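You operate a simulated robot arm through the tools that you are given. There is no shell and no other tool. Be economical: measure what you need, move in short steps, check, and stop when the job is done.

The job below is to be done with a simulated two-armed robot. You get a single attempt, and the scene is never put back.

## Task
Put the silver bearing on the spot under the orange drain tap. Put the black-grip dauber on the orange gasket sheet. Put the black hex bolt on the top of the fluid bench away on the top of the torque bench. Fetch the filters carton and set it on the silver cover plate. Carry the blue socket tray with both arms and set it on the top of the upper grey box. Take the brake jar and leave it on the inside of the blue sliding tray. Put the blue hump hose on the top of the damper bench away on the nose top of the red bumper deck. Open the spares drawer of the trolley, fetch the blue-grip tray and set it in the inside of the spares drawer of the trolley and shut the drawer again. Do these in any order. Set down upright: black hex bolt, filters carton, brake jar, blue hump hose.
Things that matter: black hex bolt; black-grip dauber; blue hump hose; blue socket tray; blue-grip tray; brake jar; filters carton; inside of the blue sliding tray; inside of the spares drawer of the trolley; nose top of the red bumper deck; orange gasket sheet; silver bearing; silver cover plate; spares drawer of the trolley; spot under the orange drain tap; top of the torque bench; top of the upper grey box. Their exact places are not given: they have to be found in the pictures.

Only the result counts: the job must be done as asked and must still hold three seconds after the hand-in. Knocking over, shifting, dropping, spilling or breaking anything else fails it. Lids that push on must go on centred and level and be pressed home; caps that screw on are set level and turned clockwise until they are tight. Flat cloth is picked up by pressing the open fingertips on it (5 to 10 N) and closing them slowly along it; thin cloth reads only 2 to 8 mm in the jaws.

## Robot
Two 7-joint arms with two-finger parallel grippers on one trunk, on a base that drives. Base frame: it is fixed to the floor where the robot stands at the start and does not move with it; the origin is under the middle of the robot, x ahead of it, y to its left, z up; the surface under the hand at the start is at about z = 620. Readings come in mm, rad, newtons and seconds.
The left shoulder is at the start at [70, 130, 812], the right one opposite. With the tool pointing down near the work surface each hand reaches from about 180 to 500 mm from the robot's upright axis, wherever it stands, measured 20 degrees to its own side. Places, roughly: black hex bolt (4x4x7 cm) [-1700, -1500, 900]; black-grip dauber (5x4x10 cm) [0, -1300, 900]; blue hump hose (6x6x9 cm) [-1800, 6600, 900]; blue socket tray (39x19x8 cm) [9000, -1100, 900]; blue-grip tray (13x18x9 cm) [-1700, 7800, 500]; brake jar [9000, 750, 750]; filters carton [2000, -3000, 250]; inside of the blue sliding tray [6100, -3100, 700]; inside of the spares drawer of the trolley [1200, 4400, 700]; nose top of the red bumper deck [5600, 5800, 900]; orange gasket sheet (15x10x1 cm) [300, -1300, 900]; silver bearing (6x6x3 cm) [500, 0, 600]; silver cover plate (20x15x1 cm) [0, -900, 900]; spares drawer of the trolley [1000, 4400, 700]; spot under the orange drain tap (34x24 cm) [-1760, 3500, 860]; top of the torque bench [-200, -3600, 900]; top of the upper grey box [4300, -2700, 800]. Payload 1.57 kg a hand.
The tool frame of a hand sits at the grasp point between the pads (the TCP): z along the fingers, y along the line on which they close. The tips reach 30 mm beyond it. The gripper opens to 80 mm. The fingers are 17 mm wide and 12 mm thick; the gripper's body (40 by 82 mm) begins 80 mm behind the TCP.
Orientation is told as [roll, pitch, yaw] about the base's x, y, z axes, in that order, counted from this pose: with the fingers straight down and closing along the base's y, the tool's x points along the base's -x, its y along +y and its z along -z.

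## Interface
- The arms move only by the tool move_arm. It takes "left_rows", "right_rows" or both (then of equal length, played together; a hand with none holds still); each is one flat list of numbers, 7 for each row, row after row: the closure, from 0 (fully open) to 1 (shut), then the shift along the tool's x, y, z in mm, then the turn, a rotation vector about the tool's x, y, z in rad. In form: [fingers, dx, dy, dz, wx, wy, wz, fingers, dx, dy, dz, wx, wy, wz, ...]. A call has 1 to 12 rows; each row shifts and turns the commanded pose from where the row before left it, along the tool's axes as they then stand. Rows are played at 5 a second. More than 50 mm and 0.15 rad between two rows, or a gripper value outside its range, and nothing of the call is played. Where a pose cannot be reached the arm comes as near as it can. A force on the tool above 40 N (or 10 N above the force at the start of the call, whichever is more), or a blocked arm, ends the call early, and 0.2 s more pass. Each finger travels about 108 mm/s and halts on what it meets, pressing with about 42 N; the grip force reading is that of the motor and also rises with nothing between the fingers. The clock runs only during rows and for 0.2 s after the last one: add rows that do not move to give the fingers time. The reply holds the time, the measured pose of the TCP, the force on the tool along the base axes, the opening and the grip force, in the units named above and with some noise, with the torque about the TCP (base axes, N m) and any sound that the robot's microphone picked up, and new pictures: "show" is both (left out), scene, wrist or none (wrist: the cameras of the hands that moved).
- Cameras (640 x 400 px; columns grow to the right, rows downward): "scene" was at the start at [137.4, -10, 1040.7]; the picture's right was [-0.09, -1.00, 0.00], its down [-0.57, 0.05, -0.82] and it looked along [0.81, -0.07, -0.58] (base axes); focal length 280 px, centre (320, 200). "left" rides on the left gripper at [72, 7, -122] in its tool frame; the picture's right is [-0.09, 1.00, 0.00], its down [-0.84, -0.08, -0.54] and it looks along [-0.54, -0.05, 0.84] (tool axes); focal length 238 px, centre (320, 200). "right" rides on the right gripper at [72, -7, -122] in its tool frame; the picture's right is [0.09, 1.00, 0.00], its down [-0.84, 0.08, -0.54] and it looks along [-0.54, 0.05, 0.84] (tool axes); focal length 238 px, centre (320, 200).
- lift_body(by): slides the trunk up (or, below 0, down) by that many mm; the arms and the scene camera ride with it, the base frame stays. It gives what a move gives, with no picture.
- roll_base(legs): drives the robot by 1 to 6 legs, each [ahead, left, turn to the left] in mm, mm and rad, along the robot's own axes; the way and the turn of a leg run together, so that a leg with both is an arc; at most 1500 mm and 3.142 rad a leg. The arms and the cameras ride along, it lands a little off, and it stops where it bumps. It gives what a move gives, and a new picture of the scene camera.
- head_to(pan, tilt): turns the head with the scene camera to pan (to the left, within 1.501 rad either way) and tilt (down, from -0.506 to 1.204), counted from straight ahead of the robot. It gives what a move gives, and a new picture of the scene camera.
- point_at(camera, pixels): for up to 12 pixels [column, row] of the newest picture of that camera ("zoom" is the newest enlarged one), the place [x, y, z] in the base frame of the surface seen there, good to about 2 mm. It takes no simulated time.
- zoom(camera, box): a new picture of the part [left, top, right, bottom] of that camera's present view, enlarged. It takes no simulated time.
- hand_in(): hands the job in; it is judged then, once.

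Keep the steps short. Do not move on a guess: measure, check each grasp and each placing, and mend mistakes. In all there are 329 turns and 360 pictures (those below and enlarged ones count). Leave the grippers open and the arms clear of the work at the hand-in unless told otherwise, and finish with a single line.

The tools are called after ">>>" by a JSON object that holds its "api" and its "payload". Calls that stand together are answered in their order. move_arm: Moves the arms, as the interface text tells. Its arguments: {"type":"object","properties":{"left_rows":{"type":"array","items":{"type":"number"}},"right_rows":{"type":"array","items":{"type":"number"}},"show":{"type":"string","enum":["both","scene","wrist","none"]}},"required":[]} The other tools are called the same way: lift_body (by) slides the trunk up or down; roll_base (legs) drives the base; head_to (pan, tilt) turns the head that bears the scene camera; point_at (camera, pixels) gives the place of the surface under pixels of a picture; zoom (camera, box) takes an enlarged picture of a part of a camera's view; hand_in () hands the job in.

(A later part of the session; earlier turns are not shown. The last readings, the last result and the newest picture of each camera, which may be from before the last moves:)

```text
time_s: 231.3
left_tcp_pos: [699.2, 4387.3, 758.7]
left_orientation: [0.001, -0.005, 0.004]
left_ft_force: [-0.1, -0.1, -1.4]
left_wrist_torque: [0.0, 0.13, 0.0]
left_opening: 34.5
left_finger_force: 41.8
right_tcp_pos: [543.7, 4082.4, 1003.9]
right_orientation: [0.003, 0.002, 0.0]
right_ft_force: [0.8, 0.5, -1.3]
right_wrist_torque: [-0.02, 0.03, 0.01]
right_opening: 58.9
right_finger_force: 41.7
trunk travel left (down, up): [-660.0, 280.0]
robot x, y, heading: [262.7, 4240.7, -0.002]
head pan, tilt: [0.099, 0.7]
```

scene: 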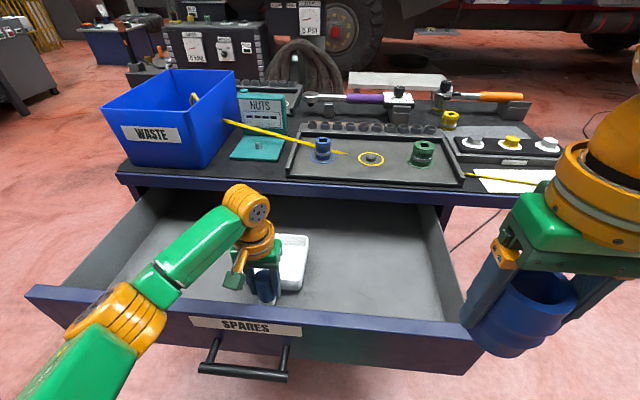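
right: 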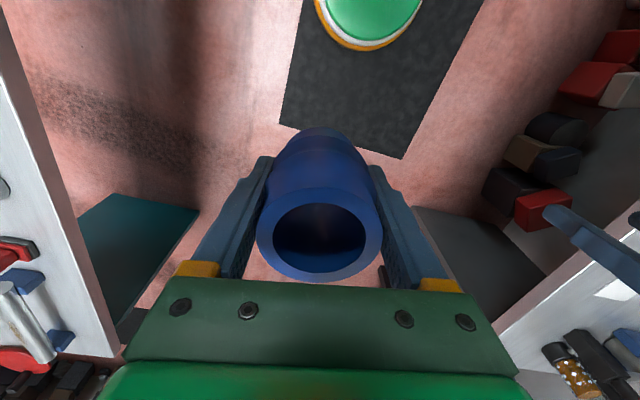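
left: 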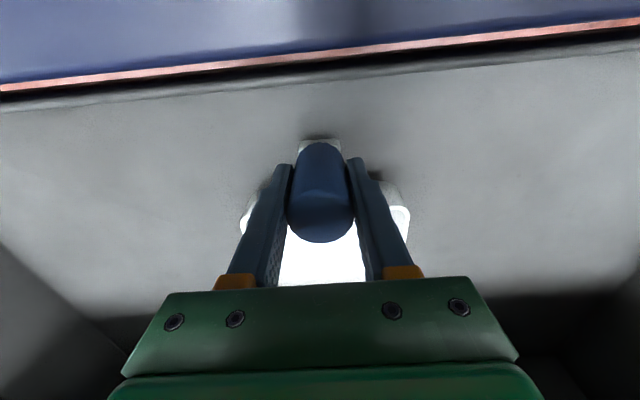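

Inside the drawer now, 16 mm above the floor. Lowering the rest gently.

>>> {"api": "move_arm", "payload": {"left_rows": [1, 0, 0, 10, 0, 0, 0, 1, 0, 0, 6, 0, 0, 0, 1, 0, 0, 1.5, 0, 0, 0, 1, 0, 0, 0, 0, 0, 0], "show": "none"}}

```text
time_s: 232.3
left_tcp_pos: [698.0, 4387.8, 742.6]
left_orientation: [0.002, -0.01, 0.001]
left_ft_force: [0.9, 0.5, 7.4]
left_wrist_torque: [-0.15, -1.44, 0.04]
left_opening: 34.8
left_finger_force: 42.2
right_tcp_pos: [541.9, 4083.4, 1004.3]
right_orientation: [0.002, 0.0, -0.002]
right_ft_force: [-0.3, -0.1, -1.0]
right_wrist_torque: [-0.01, 0.03, 0.0]
right_opening: 58.6
right_finger_force: 41.5
trunk travel left (down, up): [-660.0, 280.0]
robot x, y, heading: [259.4, 4238.8, -0.001]
head pan, tilt: [0.099, 0.7]
```

Contact felt (7 N). I'll open and rise straight up clear of the drawer.

>>> {"api": "move_arm", "payload": {"left_rows": [0.7, 0, 0, 0, 0, 0, 0, 0.4, 0, 0, 0, 0, 0, 0, 0, 0, 0, 0, 0, 0, 0, 0, 0, 0, 0, 0, 0, 0, 0, 0, 0, -40, 0, 0, 0, 0, 0, 0, -45, 0, 0, 0, 0, 0, 0, -45, 0, 0, 0, 0, 0, 0, -45, 0, 0, 0, 0, 0, 0, 0, 0, 0, 0], "show": "both"}}

```text
time_s: 234.3
left_tcp_pos: [699.3, 4387.1, 916.9]
left_orientation: [0.001, -0.006, 0.003]
left_ft_force: [0.0, -0.5, -0.4]
left_wrist_torque: [0.01, 0.01, -0.02]
left_opening: 80.0
left_finger_force: 0.1
right_tcp_pos: [543.2, 4084.0, 1003.3]
right_orientation: [0.002, 0.003, 0.0]
right_ft_force: [-0.5, -0.8, -0.5]
right_wrist_torque: [-0.01, -0.02, -0.02]
right_opening: 58.4
right_finger_force: 41.9
trunk travel left (down, up): [-660.0, 280.0]
robot x, y, heading: [260.0, 4241.6, -0.001]
head pan, tilt: [0.099, 0.7]
```

scene: 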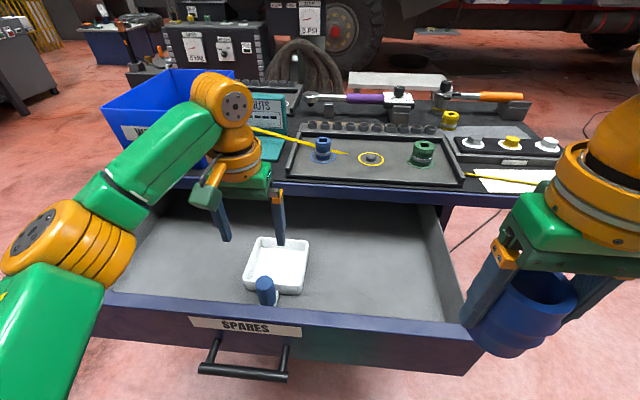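
left: 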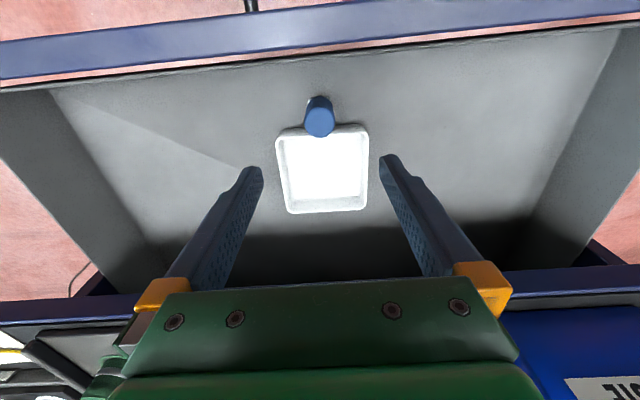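

The tray stands in the drawer. To shut it I close the left fingers, back the base 190 mm so the hand is in front of the handle, then lower the hand.

>>> {"api": "roll_base", "payload": {"legs": [[-190, 0, 0]]}}

>>> {"api": "move_arm", "payload": {"left_rows": [1, 0, 0, 0, 0, 0, 0, 1, 0, 0, 45, 0, 0, 0, 1, 0, 0, 45, 0, 0, 0, 1, 0, 0, 45, 0, 0, 0, 1, 0, 0, 42, 0, 0, 0, 1, 0, 0, 0, 0, 0, 0], "show": "both"}}

```text
time_s: 235.9
left_tcp_pos: [508.6, 4388.5, 915.2]
left_orientation: [0.001, -0.006, 0.003]
left_ft_force: [-0.2, -0.7, 0.8]
left_wrist_torque: [0.03, -0.03, -0.03]
left_opening: 80.1
left_finger_force: 0.1
right_tcp_pos: [354.9, 4083.4, 1003.4]
right_orientation: [0.004, 0.002, 0.003]
right_ft_force: [-0.3, -0.5, -1.0]
right_wrist_torque: [-0.02, 0.01, 0.04]
right_opening: 58.8
right_finger_force: 42.0
trunk travel left (down, up): [-660.0, 280.0]
robot x, y, heading: [69.8, 4240.1, -0.002]
head pan, tilt: [0.099, 0.7]
```

scene: 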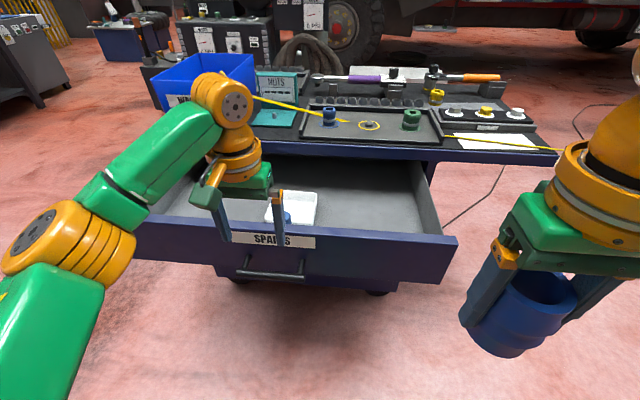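

```text
time_s: 237.3
left_tcp_pos: [507.8, 4388.8, 739.3]
left_orientation: [0.001, -0.006, 0.003]
left_ft_force: [-0.4, 0.4, 1.1]
left_wrist_torque: [0.02, -0.03, -0.01]
left_opening: 0.0
left_finger_force: 21.4
right_tcp_pos: [353.8, 4082.6, 1003.4]
right_orientation: [0.002, -0.001, 0.002]
right_ft_force: [-0.5, -0.1, -1.2]
right_wrist_torque: [0.03, -0.01, 0.02]
right_opening: 58.6
right_finger_force: 41.9
trunk travel left (down, up): [-660.0, 280.0]
robot x, y, heading: [73.1, 4239.1, 0.006]
head pan, tilt: [0.099, 0.7]
```

scene: 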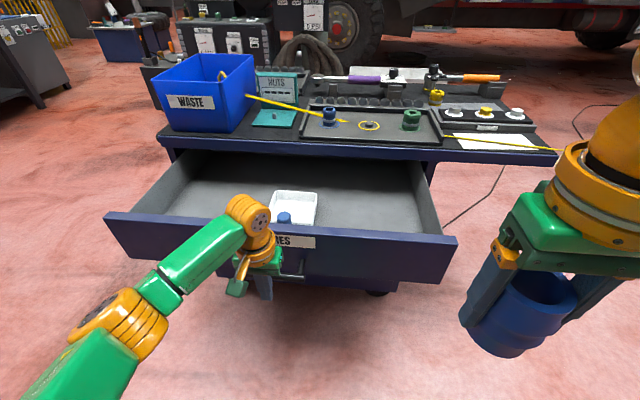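
left: 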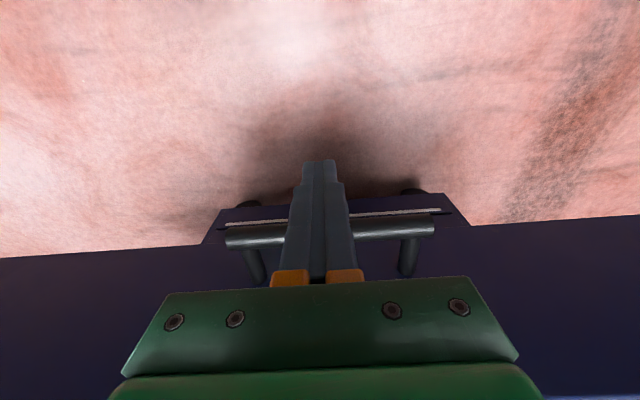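

The fist is in front of the handle bar. I'll push by driving forward 310 mm.

>>> {"api": "roll_base", "payload": {"legs": [[310, 0, 0]]}}

```text
time_s: 239.4
left_tcp_pos: [820.4, 4384.7, 741.2]
left_orientation: [0.002, -0.008, -0.003]
left_ft_force: [0.1, -0.4, 1.2]
left_wrist_torque: [0.0, -0.02, -0.01]
left_opening: 0.1
left_finger_force: 21.1
right_tcp_pos: [662.7, 4080.2, 1003.6]
right_orientation: [0.002, -0.001, -0.003]
right_ft_force: [0.4, 0.1, 0.5]
right_wrist_torque: [-0.03, -0.02, -0.01]
right_opening: 59.0
right_finger_force: 41.9
trunk travel left (down, up): [-660.0, 280.0]
robot x, y, heading: [382.0, 4238.7, -0.01]
head pan, tilt: [0.099, 0.7]
```

scene: 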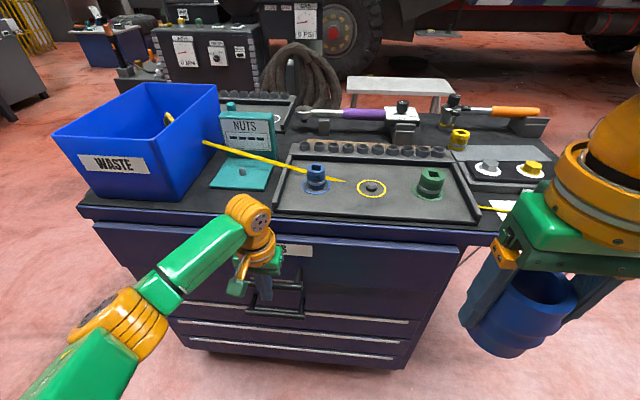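

Nearly shut. I'll finish with small arm pushes until the force rises.

>>> {"api": "move_arm", "payload": {"left_rows": [1, -6, 0, 0, 0, 0, 0, 1, -6, 0, 0, 0, 0, 0, 1, -5, 0, 0, 0, 0, 0, 1, -4, 0, 0, 0, 0, 0, 1, -3, 0, 0, 0, 0, 0, 1, 0, 0, 0, 0, 0, 0], "show": "scene"}}

>>> {"api": "point_at", "payload": {"camera": "scene", "pixels": [[380, 265], [150, 245], [380, 236], [390, 330], [300, 285], [420, 265]]}}

```text
time_s: 240.8
left_tcp_pos: [837.7, 4386.2, 739.7]
left_orientation: [0.001, -0.007, -0.002]
left_ft_force: [-33.6, -1.4, -14.0]
left_wrist_torque: [-0.05, 0.72, -0.04]
left_opening: 0.0
left_finger_force: 21.5
right_tcp_pos: [657.1, 4082.4, 1005.4]
right_orientation: [0.0, -0.006, -0.004]
right_ft_force: [-0.4, 0.4, -1.0]
right_wrist_torque: [0.01, 0.04, -0.02]
right_opening: 58.6
right_finger_force: 42.4
trunk travel left (down, up): [-660.0, 280.0]
robot x, y, heading: [380.1, 4241.0, -0.001]
head pan, tilt: [0.099, 0.7]
```

scene: 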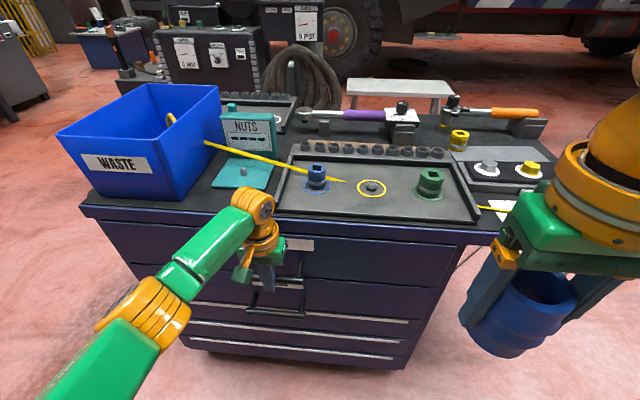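

```text
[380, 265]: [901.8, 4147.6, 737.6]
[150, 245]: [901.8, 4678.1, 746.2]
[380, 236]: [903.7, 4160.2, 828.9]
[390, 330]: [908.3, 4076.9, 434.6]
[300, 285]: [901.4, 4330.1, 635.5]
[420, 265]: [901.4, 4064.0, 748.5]
```

The drawer front is back at x 901.8, as it was at first: shut. I'll withdraw the hand, back and then up.

>>> {"api": "move_arm", "payload": {"left_rows": [1, 30, 0, 0, 0, 0, 0, 1, 30, 0, -20, 0, 0, 0, 1, 30, 0, -35, 0, 0, 0, 1, 20, 0, -45, 0, 0, 0, 0, 10, 0, -45, 0, 0, 0, 0, 0, 0, -45, 0, 0, 0, 0, 0, 0, -45, 0, 0, 0, 0, 0, 0, 0, 0, 0, 0], "show": "none"}}

>>> {"api": "head_to", "payload": {"pan": 0.9, "tilt": 0.3}}

```text
time_s: 242.6
left_tcp_pos: [723.2, 4385.6, 973.7]
left_orientation: [0.0, -0.006, -0.002]
left_ft_force: [0.4, 0.9, 0.1]
left_wrist_torque: [0.0, 0.02, -0.04]
left_opening: 79.9
left_finger_force: 0.1
right_tcp_pos: [663.6, 4081.3, 1004.4]
right_orientation: [-0.002, 0.001, -0.003]
right_ft_force: [-0.6, -1.2, -1.4]
right_wrist_torque: [-0.01, 0.0, 0.03]
right_opening: 58.7
right_finger_force: 42.4
trunk travel left (down, up): [-660.0, 280.0]
robot x, y, heading: [377.1, 4240.3, -0.007]
head pan, tilt: [0.099, 0.7]
```

```text
time_s: 243.7
left_tcp_pos: [723.3, 4385.5, 973.2]
left_orientation: [0.001, -0.006, -0.002]
left_ft_force: [0.8, 0.4, 0.5]
left_wrist_torque: [-0.02, -0.01, 0.0]
left_opening: 80.2
left_finger_force: 0.1
right_tcp_pos: [662.9, 4081.8, 1004.0]
right_orientation: [0.002, 0.0, -0.003]
right_ft_force: [0.4, 0.1, -0.2]
right_wrist_torque: [-0.02, 0.01, -0.05]
right_opening: 58.7
right_finger_force: 42.5
trunk travel left (down, up): [-660.0, 280.0]
robot x, y, heading: [380.7, 4239.7, -0.005]
head pan, tilt: [0.901, 0.3]
```

scene: 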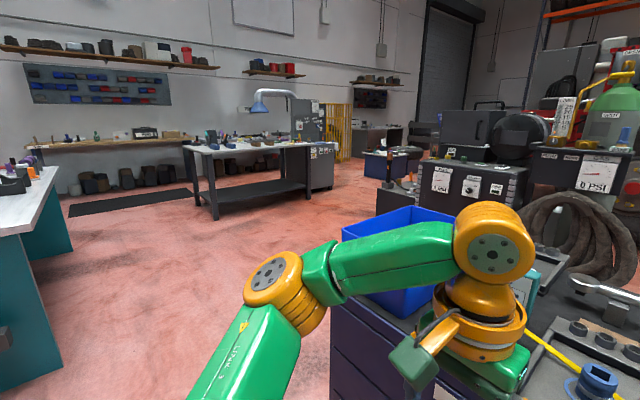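

I need a way around the trolley toward the red bumper deck at (5600,5800). Measuring obstacles here.

>>> {"api": "point_at", "payload": {"camera": "scene", "pixels": [[60, 345], [65, 180], [310, 190], [215, 215], [340, 150], [400, 200], [380, 190], [470, 190], [150, 280], [370, 155], [440, 230], [335, 185]]}}

>>> {"api": "roll_base", "payload": {"legs": [[-180, 0, 0], [0, 1100, 0]]}}

>>> {"api": "head_to", "payload": {"pan": 0.0, "tilt": 0.3}}

```text
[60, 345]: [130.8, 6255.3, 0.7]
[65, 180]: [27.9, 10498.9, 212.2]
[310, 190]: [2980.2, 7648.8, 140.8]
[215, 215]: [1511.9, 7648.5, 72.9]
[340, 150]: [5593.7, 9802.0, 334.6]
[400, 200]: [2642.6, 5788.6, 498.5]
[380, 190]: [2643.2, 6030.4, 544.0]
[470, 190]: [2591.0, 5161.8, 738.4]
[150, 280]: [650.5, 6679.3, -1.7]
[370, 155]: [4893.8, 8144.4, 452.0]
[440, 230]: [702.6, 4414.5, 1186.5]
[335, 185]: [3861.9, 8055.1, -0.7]
```

```text
time_s: 250.4
left_tcp_pos: [556.4, 5467.4, 973.6]
left_orientation: [0.003, -0.007, -0.014]
left_ft_force: [0.3, 0.5, -0.1]
left_wrist_torque: [-0.01, -0.01, -0.01]
left_opening: 80.0
left_finger_force: 0.0
right_tcp_pos: [492.4, 5165.3, 1004.2]
right_orientation: [0.002, 0.0, -0.016]
right_ft_force: [-1.1, 0.1, -1.6]
right_wrist_torque: [-0.01, -0.01, -0.01]
right_opening: 59.1
right_finger_force: 42.6
trunk travel left (down, up): [-660.0, 280.0]
robot x, y, heading: [213.4, 5328.6, -0.016]
head pan, tilt: [0.901, 0.3]
```

scene: 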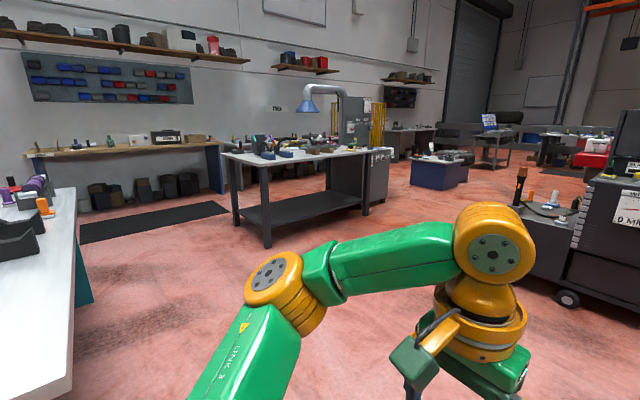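

```text
time_s: 251.6
left_tcp_pos: [555.8, 5468.9, 972.7]
left_orientation: [0.003, -0.006, -0.012]
left_ft_force: [0.6, -0.2, 0.5]
left_wrist_torque: [0.01, -0.01, 0.0]
left_opening: 80.2
left_finger_force: 0.0
right_tcp_pos: [493.1, 5165.9, 1002.3]
right_orientation: [0.003, 0.0, -0.016]
right_ft_force: [0.2, -0.7, -1.2]
right_wrist_torque: [-0.02, 0.02, 0.0]
right_opening: 58.7
right_finger_force: 42.2
trunk travel left (down, up): [-660.0, 280.0]
robot x, y, heading: [213.8, 5326.0, -0.015]
head pan, tilt: [0.0, 0.3]
```

scene: 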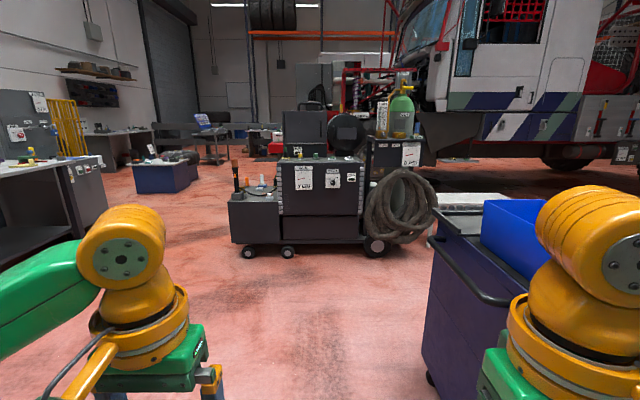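

The lane between the compressor cart (y<6100) and the lamp bench (y>7600) is free. Driving along y≈6500 to x≈3000.

>>> {"api": "roll_base", "payload": {"legs": [[0, 0, 0.755], [1500, 0, 0], [240, 0, 0], [0, 0, -0.74], [1500, 0, 0]]}}

```text
time_s: 271.3
left_tcp_pos: [3335.4, 6593.5, 974.1]
left_orientation: [0.001, -0.007, -0.029]
left_ft_force: [0.1, 0.6, -0.7]
left_wrist_torque: [0.0, 0.01, -0.02]
left_opening: 80.0
left_finger_force: 0.1
right_tcp_pos: [3268.3, 6291.5, 1003.9]
right_orientation: [0.0, 0.0, -0.033]
right_ft_force: [0.6, 0.6, -1.3]
right_wrist_torque: [-0.03, -0.01, -0.02]
right_opening: 58.8
right_finger_force: 42.4
trunk travel left (down, up): [-660.0, 280.0]
robot x, y, heading: [2993.7, 6459.1, -0.033]
head pan, tilt: [0.0, 0.3]
```

scene: 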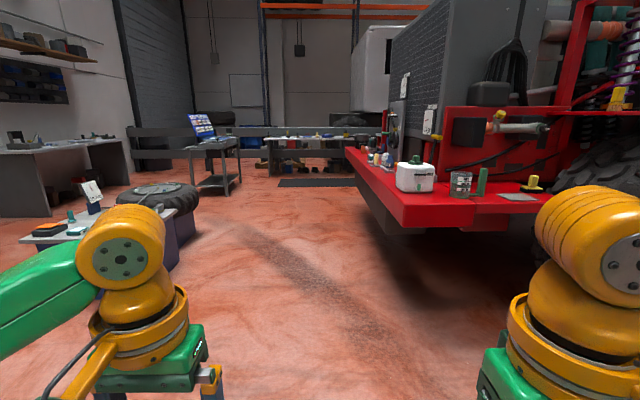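

The red bumper deck is at right. I'll zoom and measure its parts.

>>> {"api": "zoom", "payload": {"camera": "scene", "box": [330, 80, 570, 250]}}

>>> {"api": "point_at", "payload": {"camera": "scene", "pixels": [[355, 158], [372, 170], [390, 190], [405, 220], [415, 178], [460, 185], [500, 200], [385, 155], [400, 160], [482, 180], [405, 205], [530, 185]]}}

```text
2.35 times, centred on (450, 165) of scene
```

zoom: 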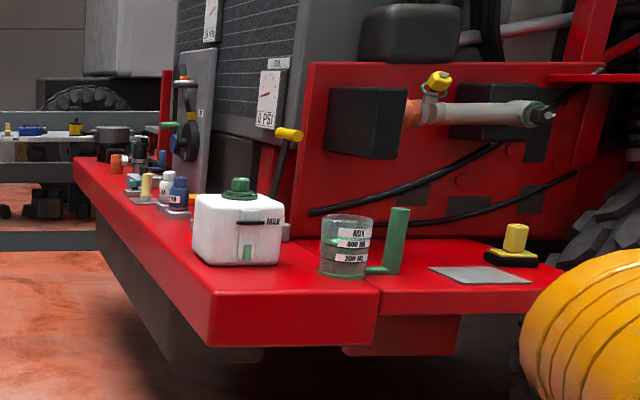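

```text
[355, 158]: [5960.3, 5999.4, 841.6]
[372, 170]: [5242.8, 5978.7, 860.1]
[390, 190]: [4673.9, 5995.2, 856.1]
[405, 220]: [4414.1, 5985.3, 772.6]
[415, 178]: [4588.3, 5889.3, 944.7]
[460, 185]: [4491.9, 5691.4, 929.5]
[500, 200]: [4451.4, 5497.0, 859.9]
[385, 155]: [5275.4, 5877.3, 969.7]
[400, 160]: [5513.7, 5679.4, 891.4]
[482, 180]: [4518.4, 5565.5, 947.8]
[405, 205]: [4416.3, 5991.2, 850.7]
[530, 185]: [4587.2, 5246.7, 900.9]
```

Deck top z 860, front edge y≈6000, running x 4415–6000. I'll drive to (5550,6600) and face it.

>>> {"api": "roll_base", "payload": {"legs": [[0, 0, 0.088], [1500, 0, 0], [1060, 0, 0], [0, 0, -1.626]]}}

>>> {"api": "head_to", "payload": {"pan": 0.0, "tilt": 0.55}}

```text
time_s: 288.3
left_tcp_pos: [5721.0, 6261.5, 973.8]
left_orientation: [0.002, -0.006, -1.542]
left_ft_force: [0.1, -0.2, -0.3]
left_wrist_torque: [-0.01, 0.0, 0.0]
left_opening: 79.9
left_finger_force: 0.0
right_tcp_pos: [5415.7, 6312.5, 1004.2]
right_orientation: [0.002, 0.0, -1.544]
right_ft_force: [0.2, 0.8, -0.1]
right_wrist_torque: [0.03, 0.0, 0.02]
right_opening: 58.5
right_finger_force: 42.3
trunk travel left (down, up): [-660.0, 280.0]
robot x, y, heading: [5563.9, 6599.6, -1.541]
head pan, tilt: [0.0, 0.3]
```

scene: 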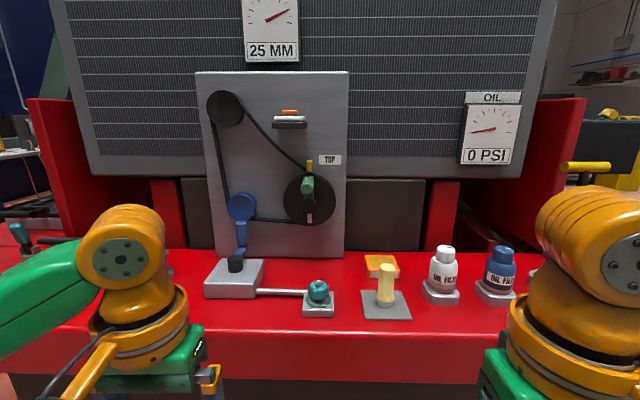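

```text
time_s: 289.0
left_tcp_pos: [5719.4, 6261.8, 973.9]
left_orientation: [0.002, -0.007, -1.541]
left_ft_force: [-0.5, 0.4, -0.9]
left_wrist_torque: [0.0, -0.01, 0.01]
left_opening: 79.7
left_finger_force: 0.0
right_tcp_pos: [5414.4, 6311.4, 1003.4]
right_orientation: [0.001, -0.001, -1.545]
right_ft_force: [-0.7, 0.6, -1.7]
right_wrist_torque: [0.01, 0.0, -0.01]
right_opening: 58.4
right_finger_force: 42.5
trunk travel left (down, up): [-660.0, 280.0]
robot x, y, heading: [5563.8, 6596.9, -1.547]
head pan, tilt: [0.0, 0.55]
```

scene: 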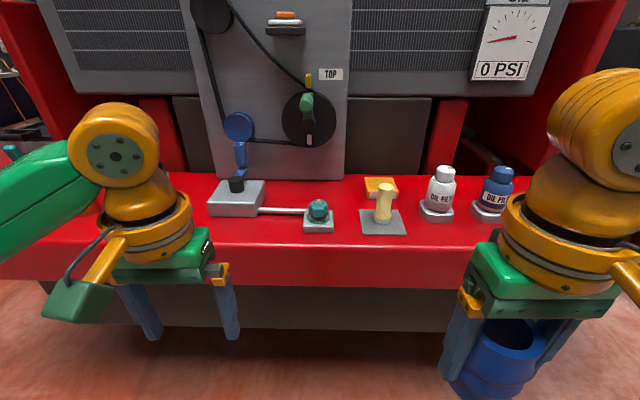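

>>> {"api": "point_at", "payload": {"camera": "scene", "pixels": [[350, 235], [270, 230], [350, 190], [430, 235], [455, 235], [318, 232], [383, 232], [236, 212], [350, 243], [90, 250], [335, 190], [210, 215]]}}

>>> {"api": "head_to", "payload": {"pan": 0.5, "tilt": 0.5}}

```text
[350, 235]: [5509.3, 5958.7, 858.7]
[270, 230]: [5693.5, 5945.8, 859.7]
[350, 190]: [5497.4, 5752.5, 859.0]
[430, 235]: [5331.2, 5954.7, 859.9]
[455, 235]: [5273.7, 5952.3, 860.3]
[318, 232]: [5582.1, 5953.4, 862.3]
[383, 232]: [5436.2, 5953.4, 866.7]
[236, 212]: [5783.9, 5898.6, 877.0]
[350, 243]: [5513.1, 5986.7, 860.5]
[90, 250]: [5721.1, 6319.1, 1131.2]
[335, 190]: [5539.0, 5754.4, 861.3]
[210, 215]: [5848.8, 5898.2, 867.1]
```

```text
time_s: 290.0
left_tcp_pos: [5720.1, 6260.3, 974.3]
left_orientation: [0.001, -0.007, -1.54]
left_ft_force: [0.3, 0.1, 0.2]
left_wrist_torque: [-0.01, 0.0, -0.02]
left_opening: 80.0
left_finger_force: 0.0
right_tcp_pos: [5415.2, 6312.0, 1004.0]
right_orientation: [0.002, 0.002, -1.543]
right_ft_force: [-0.4, 0.3, -0.7]
right_wrist_torque: [0.01, -0.01, 0.0]
right_opening: 58.7
right_finger_force: 41.6
trunk travel left (down, up): [-660.0, 280.0]
robot x, y, heading: [5564.4, 6596.0, -1.542]
head pan, tilt: [0.499, 0.499]
```

scene: 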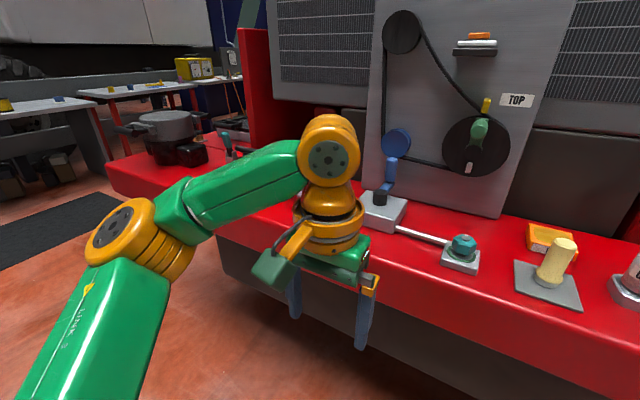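

>>> {"api": "point_at", "payload": {"camera": "scene", "pixels": [[270, 217], [245, 232], [285, 160], [290, 205], [230, 160], [215, 155], [280, 210], [380, 225], [360, 205], [255, 155], [120, 170], [190, 175]]}}

>>> {"api": "zoom", "payload": {"camera": "scene", "box": [100, 80, 420, 280]}}

```text
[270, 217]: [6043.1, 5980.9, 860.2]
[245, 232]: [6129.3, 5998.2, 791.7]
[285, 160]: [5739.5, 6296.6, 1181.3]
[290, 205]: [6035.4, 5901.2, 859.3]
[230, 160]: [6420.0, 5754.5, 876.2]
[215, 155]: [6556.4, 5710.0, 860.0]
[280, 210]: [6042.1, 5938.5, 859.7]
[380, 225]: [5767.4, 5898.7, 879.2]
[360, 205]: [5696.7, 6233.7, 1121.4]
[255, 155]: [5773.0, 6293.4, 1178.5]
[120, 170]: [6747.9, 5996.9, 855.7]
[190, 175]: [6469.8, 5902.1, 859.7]
```

```text
2.00 times, centred on (260, 180) of scene
```

zoom: 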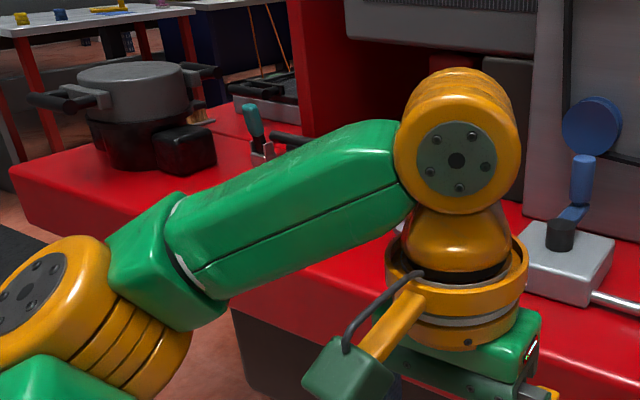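

There's a free stretch of deck around (6030,5890), left of the belt tensioner. I'll move the robot left about 600 mm and in, so the right hand can set the hose there.

>>> {"api": "roll_base", "payload": {"legs": [[0, 608, -0.026]]}}

>>> {"api": "head_to", "payload": {"pan": -0.2, "tilt": 0.55}}

```text
time_s: 293.4
left_tcp_pos: [6325.1, 6262.8, 974.8]
left_orientation: [0.0, -0.006, -1.571]
left_ft_force: [-0.2, -0.1, -0.2]
left_wrist_torque: [-0.01, 0.04, 0.02]
left_opening: 80.2
left_finger_force: 0.0
right_tcp_pos: [6021.9, 6322.7, 1003.1]
right_orientation: [0.003, -0.001, -1.574]
right_ft_force: [-0.2, 0.5, -1.0]
right_wrist_torque: [0.03, 0.02, -0.03]
right_opening: 58.6
right_finger_force: 42.3
trunk travel left (down, up): [-660.0, 280.0]
robot x, y, heading: [6178.4, 6604.2, -1.578]
head pan, tilt: [0.499, 0.499]
```

scene: 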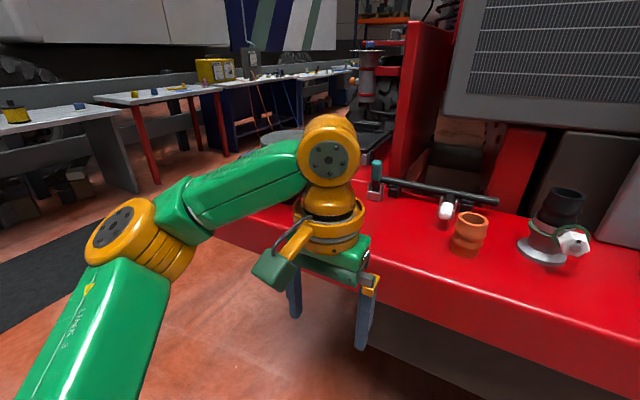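

```text
time_s: 294.5
left_tcp_pos: [6326.2, 6262.5, 974.2]
left_orientation: [0.001, -0.007, -1.573]
left_ft_force: [0.5, -0.2, -0.3]
left_wrist_torque: [0.01, -0.02, -0.03]
left_opening: 80.0
left_finger_force: 0.0
right_tcp_pos: [6022.9, 6322.6, 1002.7]
right_orientation: [0.001, 0.0, -1.574]
right_ft_force: [0.2, 0.9, -0.6]
right_wrist_torque: [0.02, 0.0, -0.01]
right_opening: 58.6
right_finger_force: 42.3
trunk travel left (down, up): [-660.0, 280.0]
robot x, y, heading: [6176.8, 6603.8, -1.578]
head pan, tilt: [-0.201, 0.55]
```

scene: 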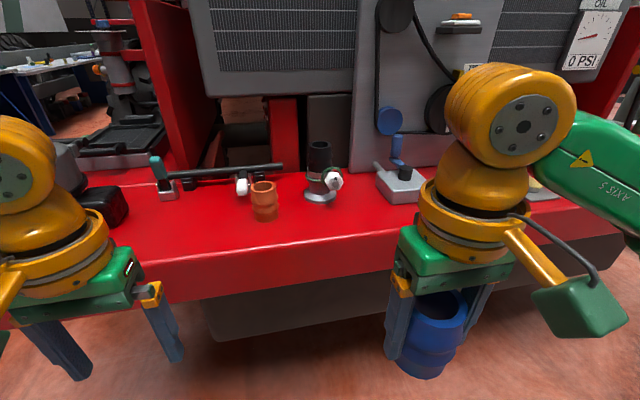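

>>> {"api": "point_at", "payload": {"camera": "scene", "pixels": [[264, 215], [320, 198], [340, 200], [385, 200], [360, 230], [360, 205], [320, 235], [300, 225], [350, 190], [425, 190], [360, 250]]}}

```text
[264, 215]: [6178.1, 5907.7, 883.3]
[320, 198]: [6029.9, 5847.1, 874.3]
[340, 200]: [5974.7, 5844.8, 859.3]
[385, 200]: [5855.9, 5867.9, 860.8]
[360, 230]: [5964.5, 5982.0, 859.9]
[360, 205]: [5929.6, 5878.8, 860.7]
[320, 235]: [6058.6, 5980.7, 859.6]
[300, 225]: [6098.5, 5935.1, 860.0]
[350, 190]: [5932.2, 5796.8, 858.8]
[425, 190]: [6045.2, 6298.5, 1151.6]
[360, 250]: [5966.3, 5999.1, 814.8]
```

I'll set the hose at (5960,5940), clear of the valve and the tensioner. Raising the trunk 80 and driving 240 ahead, 40 right.

>>> {"api": "lift_body", "payload": {"by": 80}}

>>> {"api": "roll_base", "payload": {"legs": [[240, -40, 0.005]]}}

>>> {"api": "head_to", "payload": {"pan": -0.2, "tilt": 0.75}}

```text
time_s: 295.7
left_tcp_pos: [6326.4, 6262.5, 1052.8]
left_orientation: [0.002, -0.007, -1.572]
left_ft_force: [-0.8, 0.1, -0.3]
left_wrist_torque: [-0.03, -0.02, 0.0]
left_opening: 80.0
left_finger_force: 0.0
right_tcp_pos: [6022.1, 6323.5, 1082.9]
right_orientation: [0.001, 0.002, -1.573]
right_ft_force: [0.5, -0.1, -0.4]
right_wrist_torque: [0.01, -0.03, -0.02]
right_opening: 58.6
right_finger_force: 41.9
trunk travel left (down, up): [-740.0, 200.0]
robot x, y, heading: [6181.9, 6606.1, -1.576]
head pan, tilt: [-0.201, 0.55]
```

```text
time_s: 297.5
left_tcp_pos: [6287.3, 6025.2, 1054.6]
left_orientation: [-0.001, -0.009, -1.568]
left_ft_force: [-0.6, 0.5, 0.2]
left_wrist_torque: [-0.06, 0.0, -0.03]
left_opening: 79.9
left_finger_force: 0.0
right_tcp_pos: [5982.2, 6082.3, 1082.9]
right_orientation: [0.001, 0.0, -1.569]
right_ft_force: [1.2, 0.6, -1.8]
right_wrist_torque: [-0.03, 0.0, -0.03]
right_opening: 58.8
right_finger_force: 41.6
trunk travel left (down, up): [-740.0, 200.0]
robot x, y, heading: [6141.3, 6362.5, -1.567]
head pan, tilt: [-0.201, 0.55]
```

scene: 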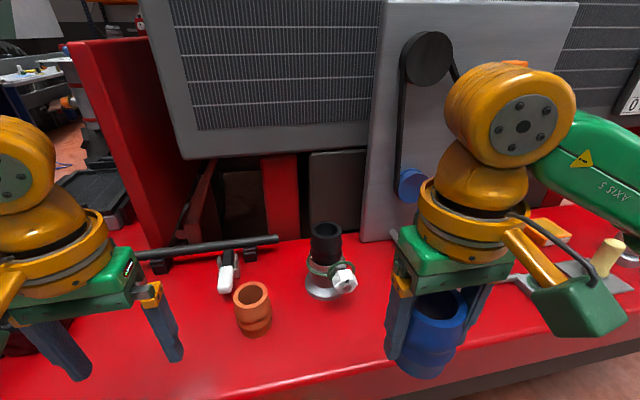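

```text
time_s: 298.2
left_tcp_pos: [6287.8, 6022.5, 1053.8]
left_orientation: [0.001, -0.007, -1.567]
left_ft_force: [-0.2, 0.4, 0.9]
left_wrist_torque: [0.02, -0.01, 0.0]
left_opening: 79.9
left_finger_force: 0.1
right_tcp_pos: [5983.0, 6080.4, 1083.5]
right_orientation: [0.001, 0.001, -1.57]
right_ft_force: [-0.4, -0.4, -1.3]
right_wrist_torque: [0.02, 0.0, 0.0]
right_opening: 58.4
right_finger_force: 42.4
trunk travel left (down, up): [-740.0, 200.0]
robot x, y, heading: [6138.9, 6361.7, -1.572]
head pan, tilt: [-0.201, 0.75]
```

scene: 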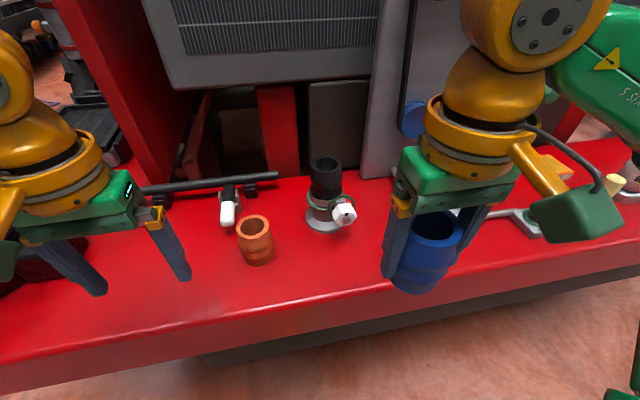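

Moving the hose over (5960,5940) at z 960.

>>> {"api": "move_arm", "payload": {"right_rows": [1, -28, -4.6, 24.6, 0, 0, 0, 1, -28, -4.6, 24.6, 0, 0, 0, 1, -28, -4.6, 24.6, 0, 0, 0, 1, -28, -4.6, 24.6, 0, 0, 0, 1, -28, -4.6, 24.6, 0, 0, 0, 1, 0, 0, 0, 0, 0, 0], "show": "both"}}

```text
time_s: 299.6
left_tcp_pos: [6287.7, 6023.5, 1053.6]
left_orientation: [0.002, -0.006, -1.567]
left_ft_force: [0.8, 0.0, 0.2]
left_wrist_torque: [-0.01, -0.01, 0.0]
left_opening: 80.2
left_finger_force: 0.0
right_tcp_pos: [5961.3, 5941.9, 958.9]
right_orientation: [0.0, 0.001, -1.568]
right_ft_force: [0.8, -0.1, -1.8]
right_wrist_torque: [0.0, 0.0, -0.02]
right_opening: 58.4
right_finger_force: 42.0
trunk travel left (down, up): [-740.0, 200.0]
robot x, y, heading: [6139.0, 6365.2, -1.574]
head pan, tilt: [-0.201, 0.75]
```

scene: 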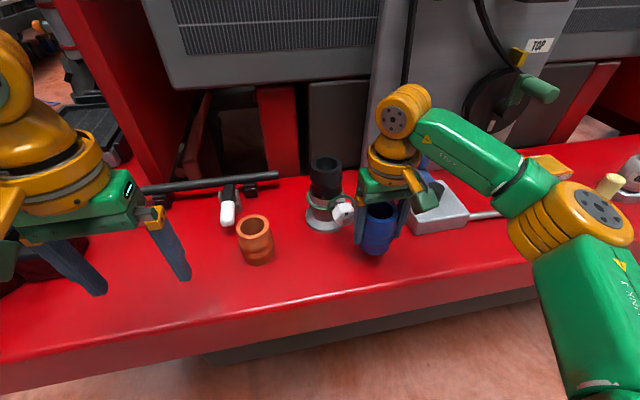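
right: 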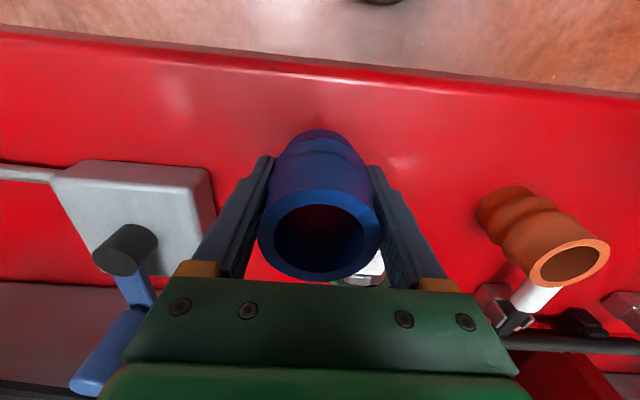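

Checking the distance to the tensioner block on the left of the wrist picture, and to the valve.

>>> {"api": "point_at", "payload": {"camera": "right", "pixels": [[210, 170], [214, 205], [195, 165], [375, 265], [345, 283], [230, 160], [320, 120]]}}

```text
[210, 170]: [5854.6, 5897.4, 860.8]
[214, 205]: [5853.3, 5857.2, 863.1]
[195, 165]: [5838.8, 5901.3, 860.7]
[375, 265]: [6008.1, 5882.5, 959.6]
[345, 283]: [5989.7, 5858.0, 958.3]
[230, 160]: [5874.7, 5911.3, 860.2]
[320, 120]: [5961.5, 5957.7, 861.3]
```

All clear. I'll lower 50, then feel for contact.

>>> {"api": "move_arm", "payload": {"right_rows": [1, 3, 0, 25, 0, 0, 0, 1, 3, 0, 25, 0, 0, 0, 1, 0, 0, 2.5, 0, 0, 0, 1, 0, 0, 2, 0, 0, 0, 1, 0, 0, 0, 0, 0, 0], "show": "none"}}

```text
time_s: 300.8
left_tcp_pos: [6287.7, 6023.5, 1053.4]
left_orientation: [0.002, -0.008, -1.569]
left_ft_force: [-0.2, -0.5, -0.5]
left_wrist_torque: [-0.01, 0.01, -0.01]
left_opening: 80.1
left_finger_force: 0.0
right_tcp_pos: [5960.9, 5947.1, 905.9]
right_orientation: [0.001, 0.0, -1.569]
right_ft_force: [0.2, -0.7, -0.3]
right_wrist_torque: [0.01, 0.0, -0.01]
right_opening: 58.7
right_finger_force: 42.3
trunk travel left (down, up): [-740.0, 200.0]
robot x, y, heading: [6136.8, 6362.3, -1.567]
head pan, tilt: [-0.201, 0.75]
```

>>> {"api": "move_arm", "payload": {"right_rows": [1, 0, 0, 1.5, 0, 0, 0, 1, 0, 0, 1, 0, 0, 0, 1, 0, 0, 0, 0, 0, 0], "show": "wrist"}}

```text
time_s: 301.7
left_tcp_pos: [6287.6, 6024.7, 1054.3]
left_orientation: [0.001, -0.008, -1.566]
left_ft_force: [0.4, 0.0, 0.5]
left_wrist_torque: [-0.01, -0.03, -0.02]
left_opening: 79.9
left_finger_force: 0.0
right_tcp_pos: [5961.4, 5946.8, 906.2]
right_orientation: [0.0, -0.011, -1.571]
right_ft_force: [-1.7, -1.4, 12.8]
right_wrist_torque: [0.23, 0.17, 0.03]
right_opening: 58.5
right_finger_force: 42.1
trunk travel left (down, up): [-740.0, 200.0]
robot x, y, heading: [6134.4, 6358.8, -1.568]
head pan, tilt: [-0.201, 0.75]
stopped in row 3 (right hand): the force on the tool passed its limit at 41 N (the readings are from after the stop); the commanded pose is now the measured one
```

right: 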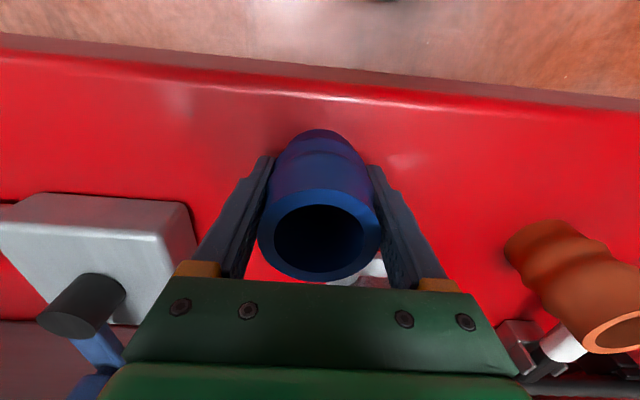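

In firm contact with the deck. I'll ease up 1 mm, open and rise.

>>> {"api": "move_arm", "payload": {"right_rows": [1, 0, 0, -0.7, 0, 0, 0, 0.7, 0, 0, 0, 0, 0, 0, 0.4, 0, 0, 0, 0, 0, 0, 0, 0, 0, 0, 0, 0, 0, 0, 0, 0, 0, 0, 0, 0, 0, 0, 0, -45, 0, 0, 0, 0, 0, 0, -45, 0, 0, 0, 0, 0, 0, -40, 0, 0, 0, 0, 0, 0, 0, 0, 0, 0], "show": "both"}}

```text
time_s: 303.7
left_tcp_pos: [6286.9, 6021.7, 1052.9]
left_orientation: [0.004, -0.007, -1.567]
left_ft_force: [-0.3, 0.7, -0.3]
left_wrist_torque: [0.0, 0.0, -0.01]
left_opening: 79.8
left_finger_force: 0.0
right_tcp_pos: [5959.0, 5946.6, 1036.8]
right_orientation: [0.002, -0.005, -1.571]
right_ft_force: [0.4, -0.4, 0.4]
right_wrist_torque: [0.01, 0.03, 0.01]
right_opening: 80.1
right_finger_force: 0.1
trunk travel left (down, up): [-740.0, 200.0]
robot x, y, heading: [6138.4, 6362.2, -1.57]
head pan, tilt: [-0.201, 0.75]
```

scene: 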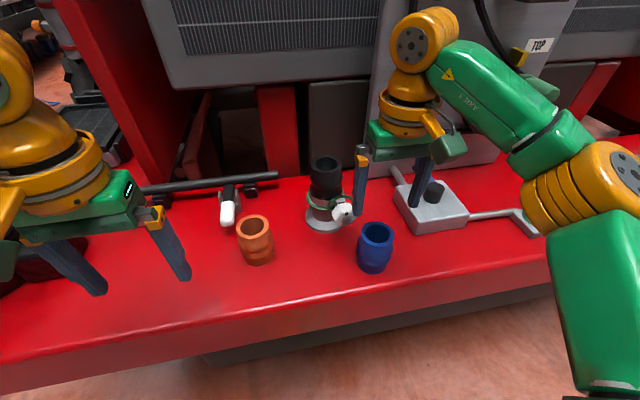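
right: 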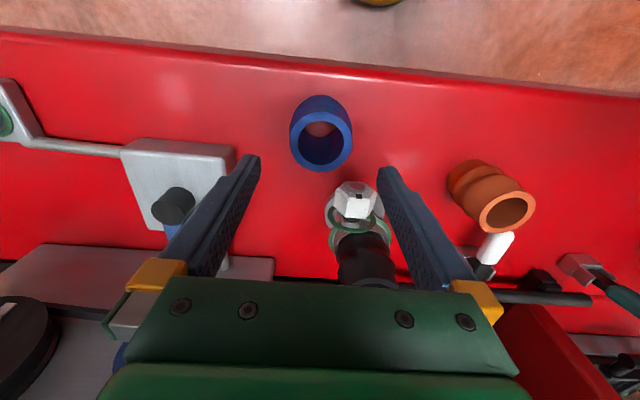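

Hose stands upright on the deck. I'll retract the right hand, back off and look for the way toward (9000,750).

>>> {"api": "move_arm", "payload": {"right_rows": [0, 0, 0, -45, 0, 0, 0, 0, 40, 0, -10, 0, 0, 0, 0, 40, 0, -10, 0, 0, 0, 0, 40, 0, 0, 0, 0, 0, 0, 0, 0, 0, 0, 0, 0], "show": "none"}}

>>> {"api": "roll_base", "payload": {"legs": [[-400, 0, 0], [0, 0, 1.2]]}}

>>> {"api": "head_to", "payload": {"pan": -0.2, "tilt": 0.3}}

```text
time_s: 304.9
left_tcp_pos: [6286.7, 6023.3, 1053.7]
left_orientation: [0.001, -0.007, -1.567]
left_ft_force: [0.7, -0.3, -0.8]
left_wrist_torque: [0.01, 0.0, 0.05]
left_opening: 80.0
left_finger_force: 0.0
right_tcp_pos: [5960.7, 6067.0, 1099.4]
right_orientation: [0.001, -0.005, -1.572]
right_ft_force: [-0.2, -0.1, 0.5]
right_wrist_torque: [0.01, 0.01, -0.03]
right_opening: 80.3
right_finger_force: 0.0
trunk travel left (down, up): [-740.0, 200.0]
robot x, y, heading: [6138.1, 6361.7, -1.57]
head pan, tilt: [-0.201, 0.75]
```

```text
time_s: 310.4
left_tcp_pos: [6509.2, 6771.9, 1053.7]
left_orientation: [0.002, -0.007, -0.367]
left_ft_force: [-0.1, 0.0, -0.9]
left_wrist_torque: [-0.02, 0.0, 0.0]
left_opening: 80.2
left_finger_force: 0.2
right_tcp_pos: [6350.6, 6484.5, 1099.1]
right_orientation: [0.002, -0.004, -0.371]
right_ft_force: [-0.4, -0.6, -0.1]
right_wrist_torque: [-0.01, -0.02, 0.0]
right_opening: 79.9
right_finger_force: 0.0
trunk travel left (down, up): [-740.0, 200.0]
robot x, y, heading: [6140.4, 6754.3, -0.366]
head pan, tilt: [-0.201, 0.75]
```

scene: 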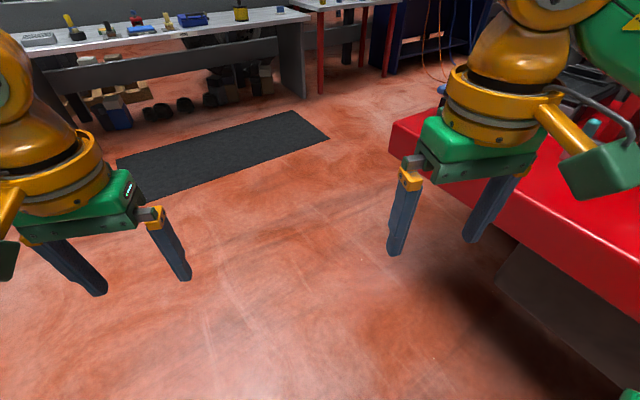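

```text
time_s: 311.3
left_tcp_pos: [6510.4, 6771.2, 1054.0]
left_orientation: [0.001, -0.008, -0.366]
left_ft_force: [-0.6, -0.1, -0.6]
left_wrist_torque: [0.0, 0.01, 0.0]
left_opening: 80.2
left_finger_force: 0.1
right_tcp_pos: [6352.5, 6483.3, 1099.5]
right_orientation: [0.003, -0.006, -0.37]
right_ft_force: [0.5, -0.8, 1.1]
right_wrist_torque: [0.0, -0.03, -0.03]
right_opening: 80.0
right_finger_force: 0.0
trunk travel left (down, up): [-740.0, 200.0]
robot x, y, heading: [6140.5, 6754.7, -0.371]
head pan, tilt: [-0.201, 0.3]
```

scene: 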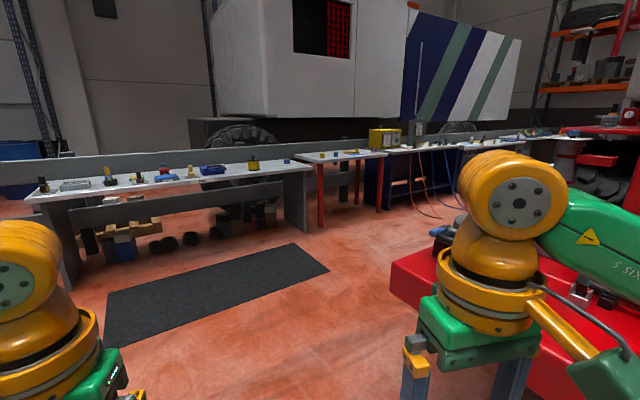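

>>> {"api": "point_at", "payload": {"camera": "scene", "pixels": [[110, 190], [300, 168], [380, 155], [460, 148], [530, 140], [420, 210], [395, 250], [325, 215], [455, 175], [300, 230], [560, 133], [330, 270]]}}

>>> {"api": "zoom", "payload": {"camera": "scene", "box": [300, 80, 640, 280]}}

```text
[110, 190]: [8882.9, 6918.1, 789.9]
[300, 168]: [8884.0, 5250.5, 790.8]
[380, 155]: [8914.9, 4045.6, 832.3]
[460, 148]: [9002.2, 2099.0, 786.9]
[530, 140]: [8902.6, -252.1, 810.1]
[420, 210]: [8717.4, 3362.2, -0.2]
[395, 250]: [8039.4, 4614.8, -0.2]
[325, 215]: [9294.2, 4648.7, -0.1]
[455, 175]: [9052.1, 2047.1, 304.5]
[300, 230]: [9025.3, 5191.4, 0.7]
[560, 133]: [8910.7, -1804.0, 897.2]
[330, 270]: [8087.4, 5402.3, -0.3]
```

```text
1.88 times, centred on (470, 180) of scene
```

zoom: 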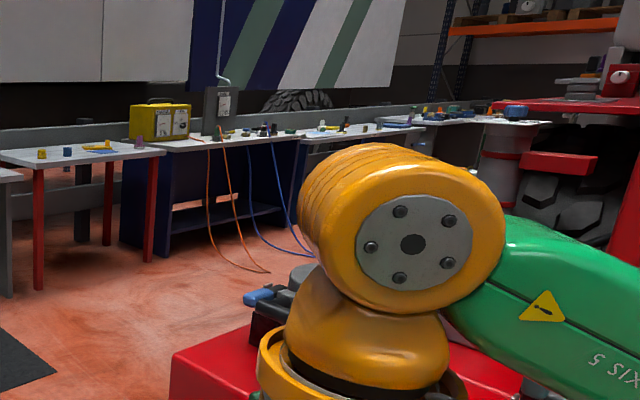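

An aisle runs along x≈8050 between the truck and the bench line (front x≈8850). I'll go east first, then south down it, and look again.

>>> {"api": "roll_base", "payload": {"legs": [[0, 0, 0.186], [1383, 0, 0], [0, 0, -1.034], [1500, 0, 0], [0, 0, -0.35]]}}

>>> {"api": "head_to", "payload": {"pan": 0.0, "tilt": 0.3}}

```text
time_s: 329.6
left_tcp_pos: [8071.9, 4710.0, 1054.0]
left_orientation: [0.0, -0.007, -1.62]
left_ft_force: [-0.8, 0.0, 0.4]
left_wrist_torque: [-0.01, 0.05, -0.01]
left_opening: 80.2
left_finger_force: 0.1
right_tcp_pos: [7750.4, 4770.4, 1099.6]
right_orientation: [0.001, -0.004, -1.624]
right_ft_force: [0.4, -0.1, 0.5]
right_wrist_torque: [0.0, -0.02, 0.01]
right_opening: 80.2
right_finger_force: 0.0
trunk travel left (down, up): [-740.0, 200.0]
robot x, y, heading: [7940.9, 5059.4, -1.626]
head pan, tilt: [-0.201, 0.3]
```

scene: 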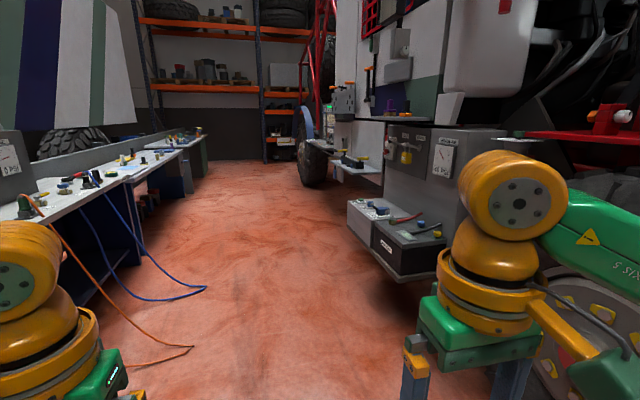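

```text
time_s: 330.4
left_tcp_pos: [8070.3, 4710.1, 1054.4]
left_orientation: [0.001, -0.005, -1.621]
left_ft_force: [-0.3, -0.7, 0.3]
left_wrist_torque: [0.01, 0.01, 0.0]
left_opening: 80.0
left_finger_force: 0.1
right_tcp_pos: [7749.6, 4771.5, 1099.6]
right_orientation: [0.002, -0.006, -1.626]
right_ft_force: [-0.3, 0.6, -0.7]
right_wrist_torque: [-0.05, 0.0, 0.01]
right_opening: 79.9
right_finger_force: 0.0
trunk travel left (down, up): [-740.0, 200.0]
robot x, y, heading: [7941.3, 5055.8, -1.623]
head pan, tilt: [0.0, 0.3]
```

scene: 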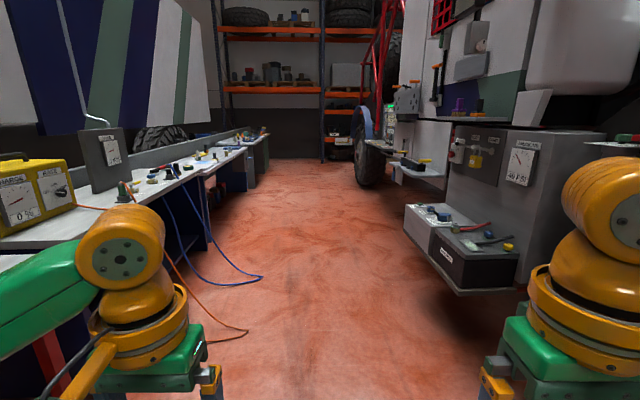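

>>> {"api": "point_at", "payload": {"camera": "scene", "pixels": [[248, 330], [262, 277], [200, 285], [405, 230], [520, 280], [395, 170], [360, 180], [240, 150], [265, 135], [440, 230], [165, 255]]}}

>>> {"api": "zoom", "payload": {"camera": "scene", "box": [80, 110, 300, 230]}}

```text
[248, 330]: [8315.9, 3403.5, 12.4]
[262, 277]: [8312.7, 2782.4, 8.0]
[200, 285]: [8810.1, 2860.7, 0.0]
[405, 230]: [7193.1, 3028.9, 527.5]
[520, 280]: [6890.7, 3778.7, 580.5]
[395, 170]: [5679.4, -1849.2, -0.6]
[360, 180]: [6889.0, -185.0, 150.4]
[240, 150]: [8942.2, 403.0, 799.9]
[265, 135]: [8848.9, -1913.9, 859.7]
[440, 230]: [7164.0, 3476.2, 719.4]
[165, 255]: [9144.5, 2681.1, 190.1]
```

```text
2.91 times, centred on (190, 170) of scene
```

zoom: 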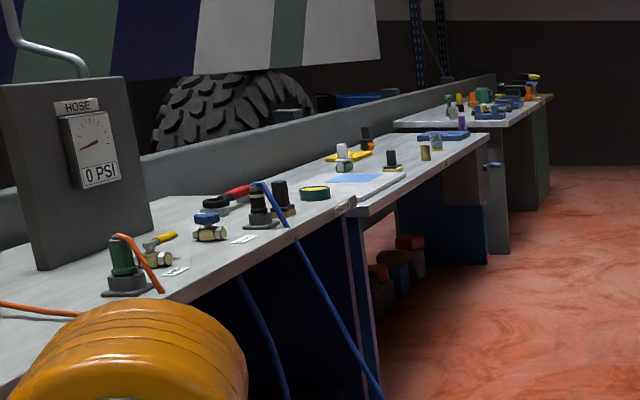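

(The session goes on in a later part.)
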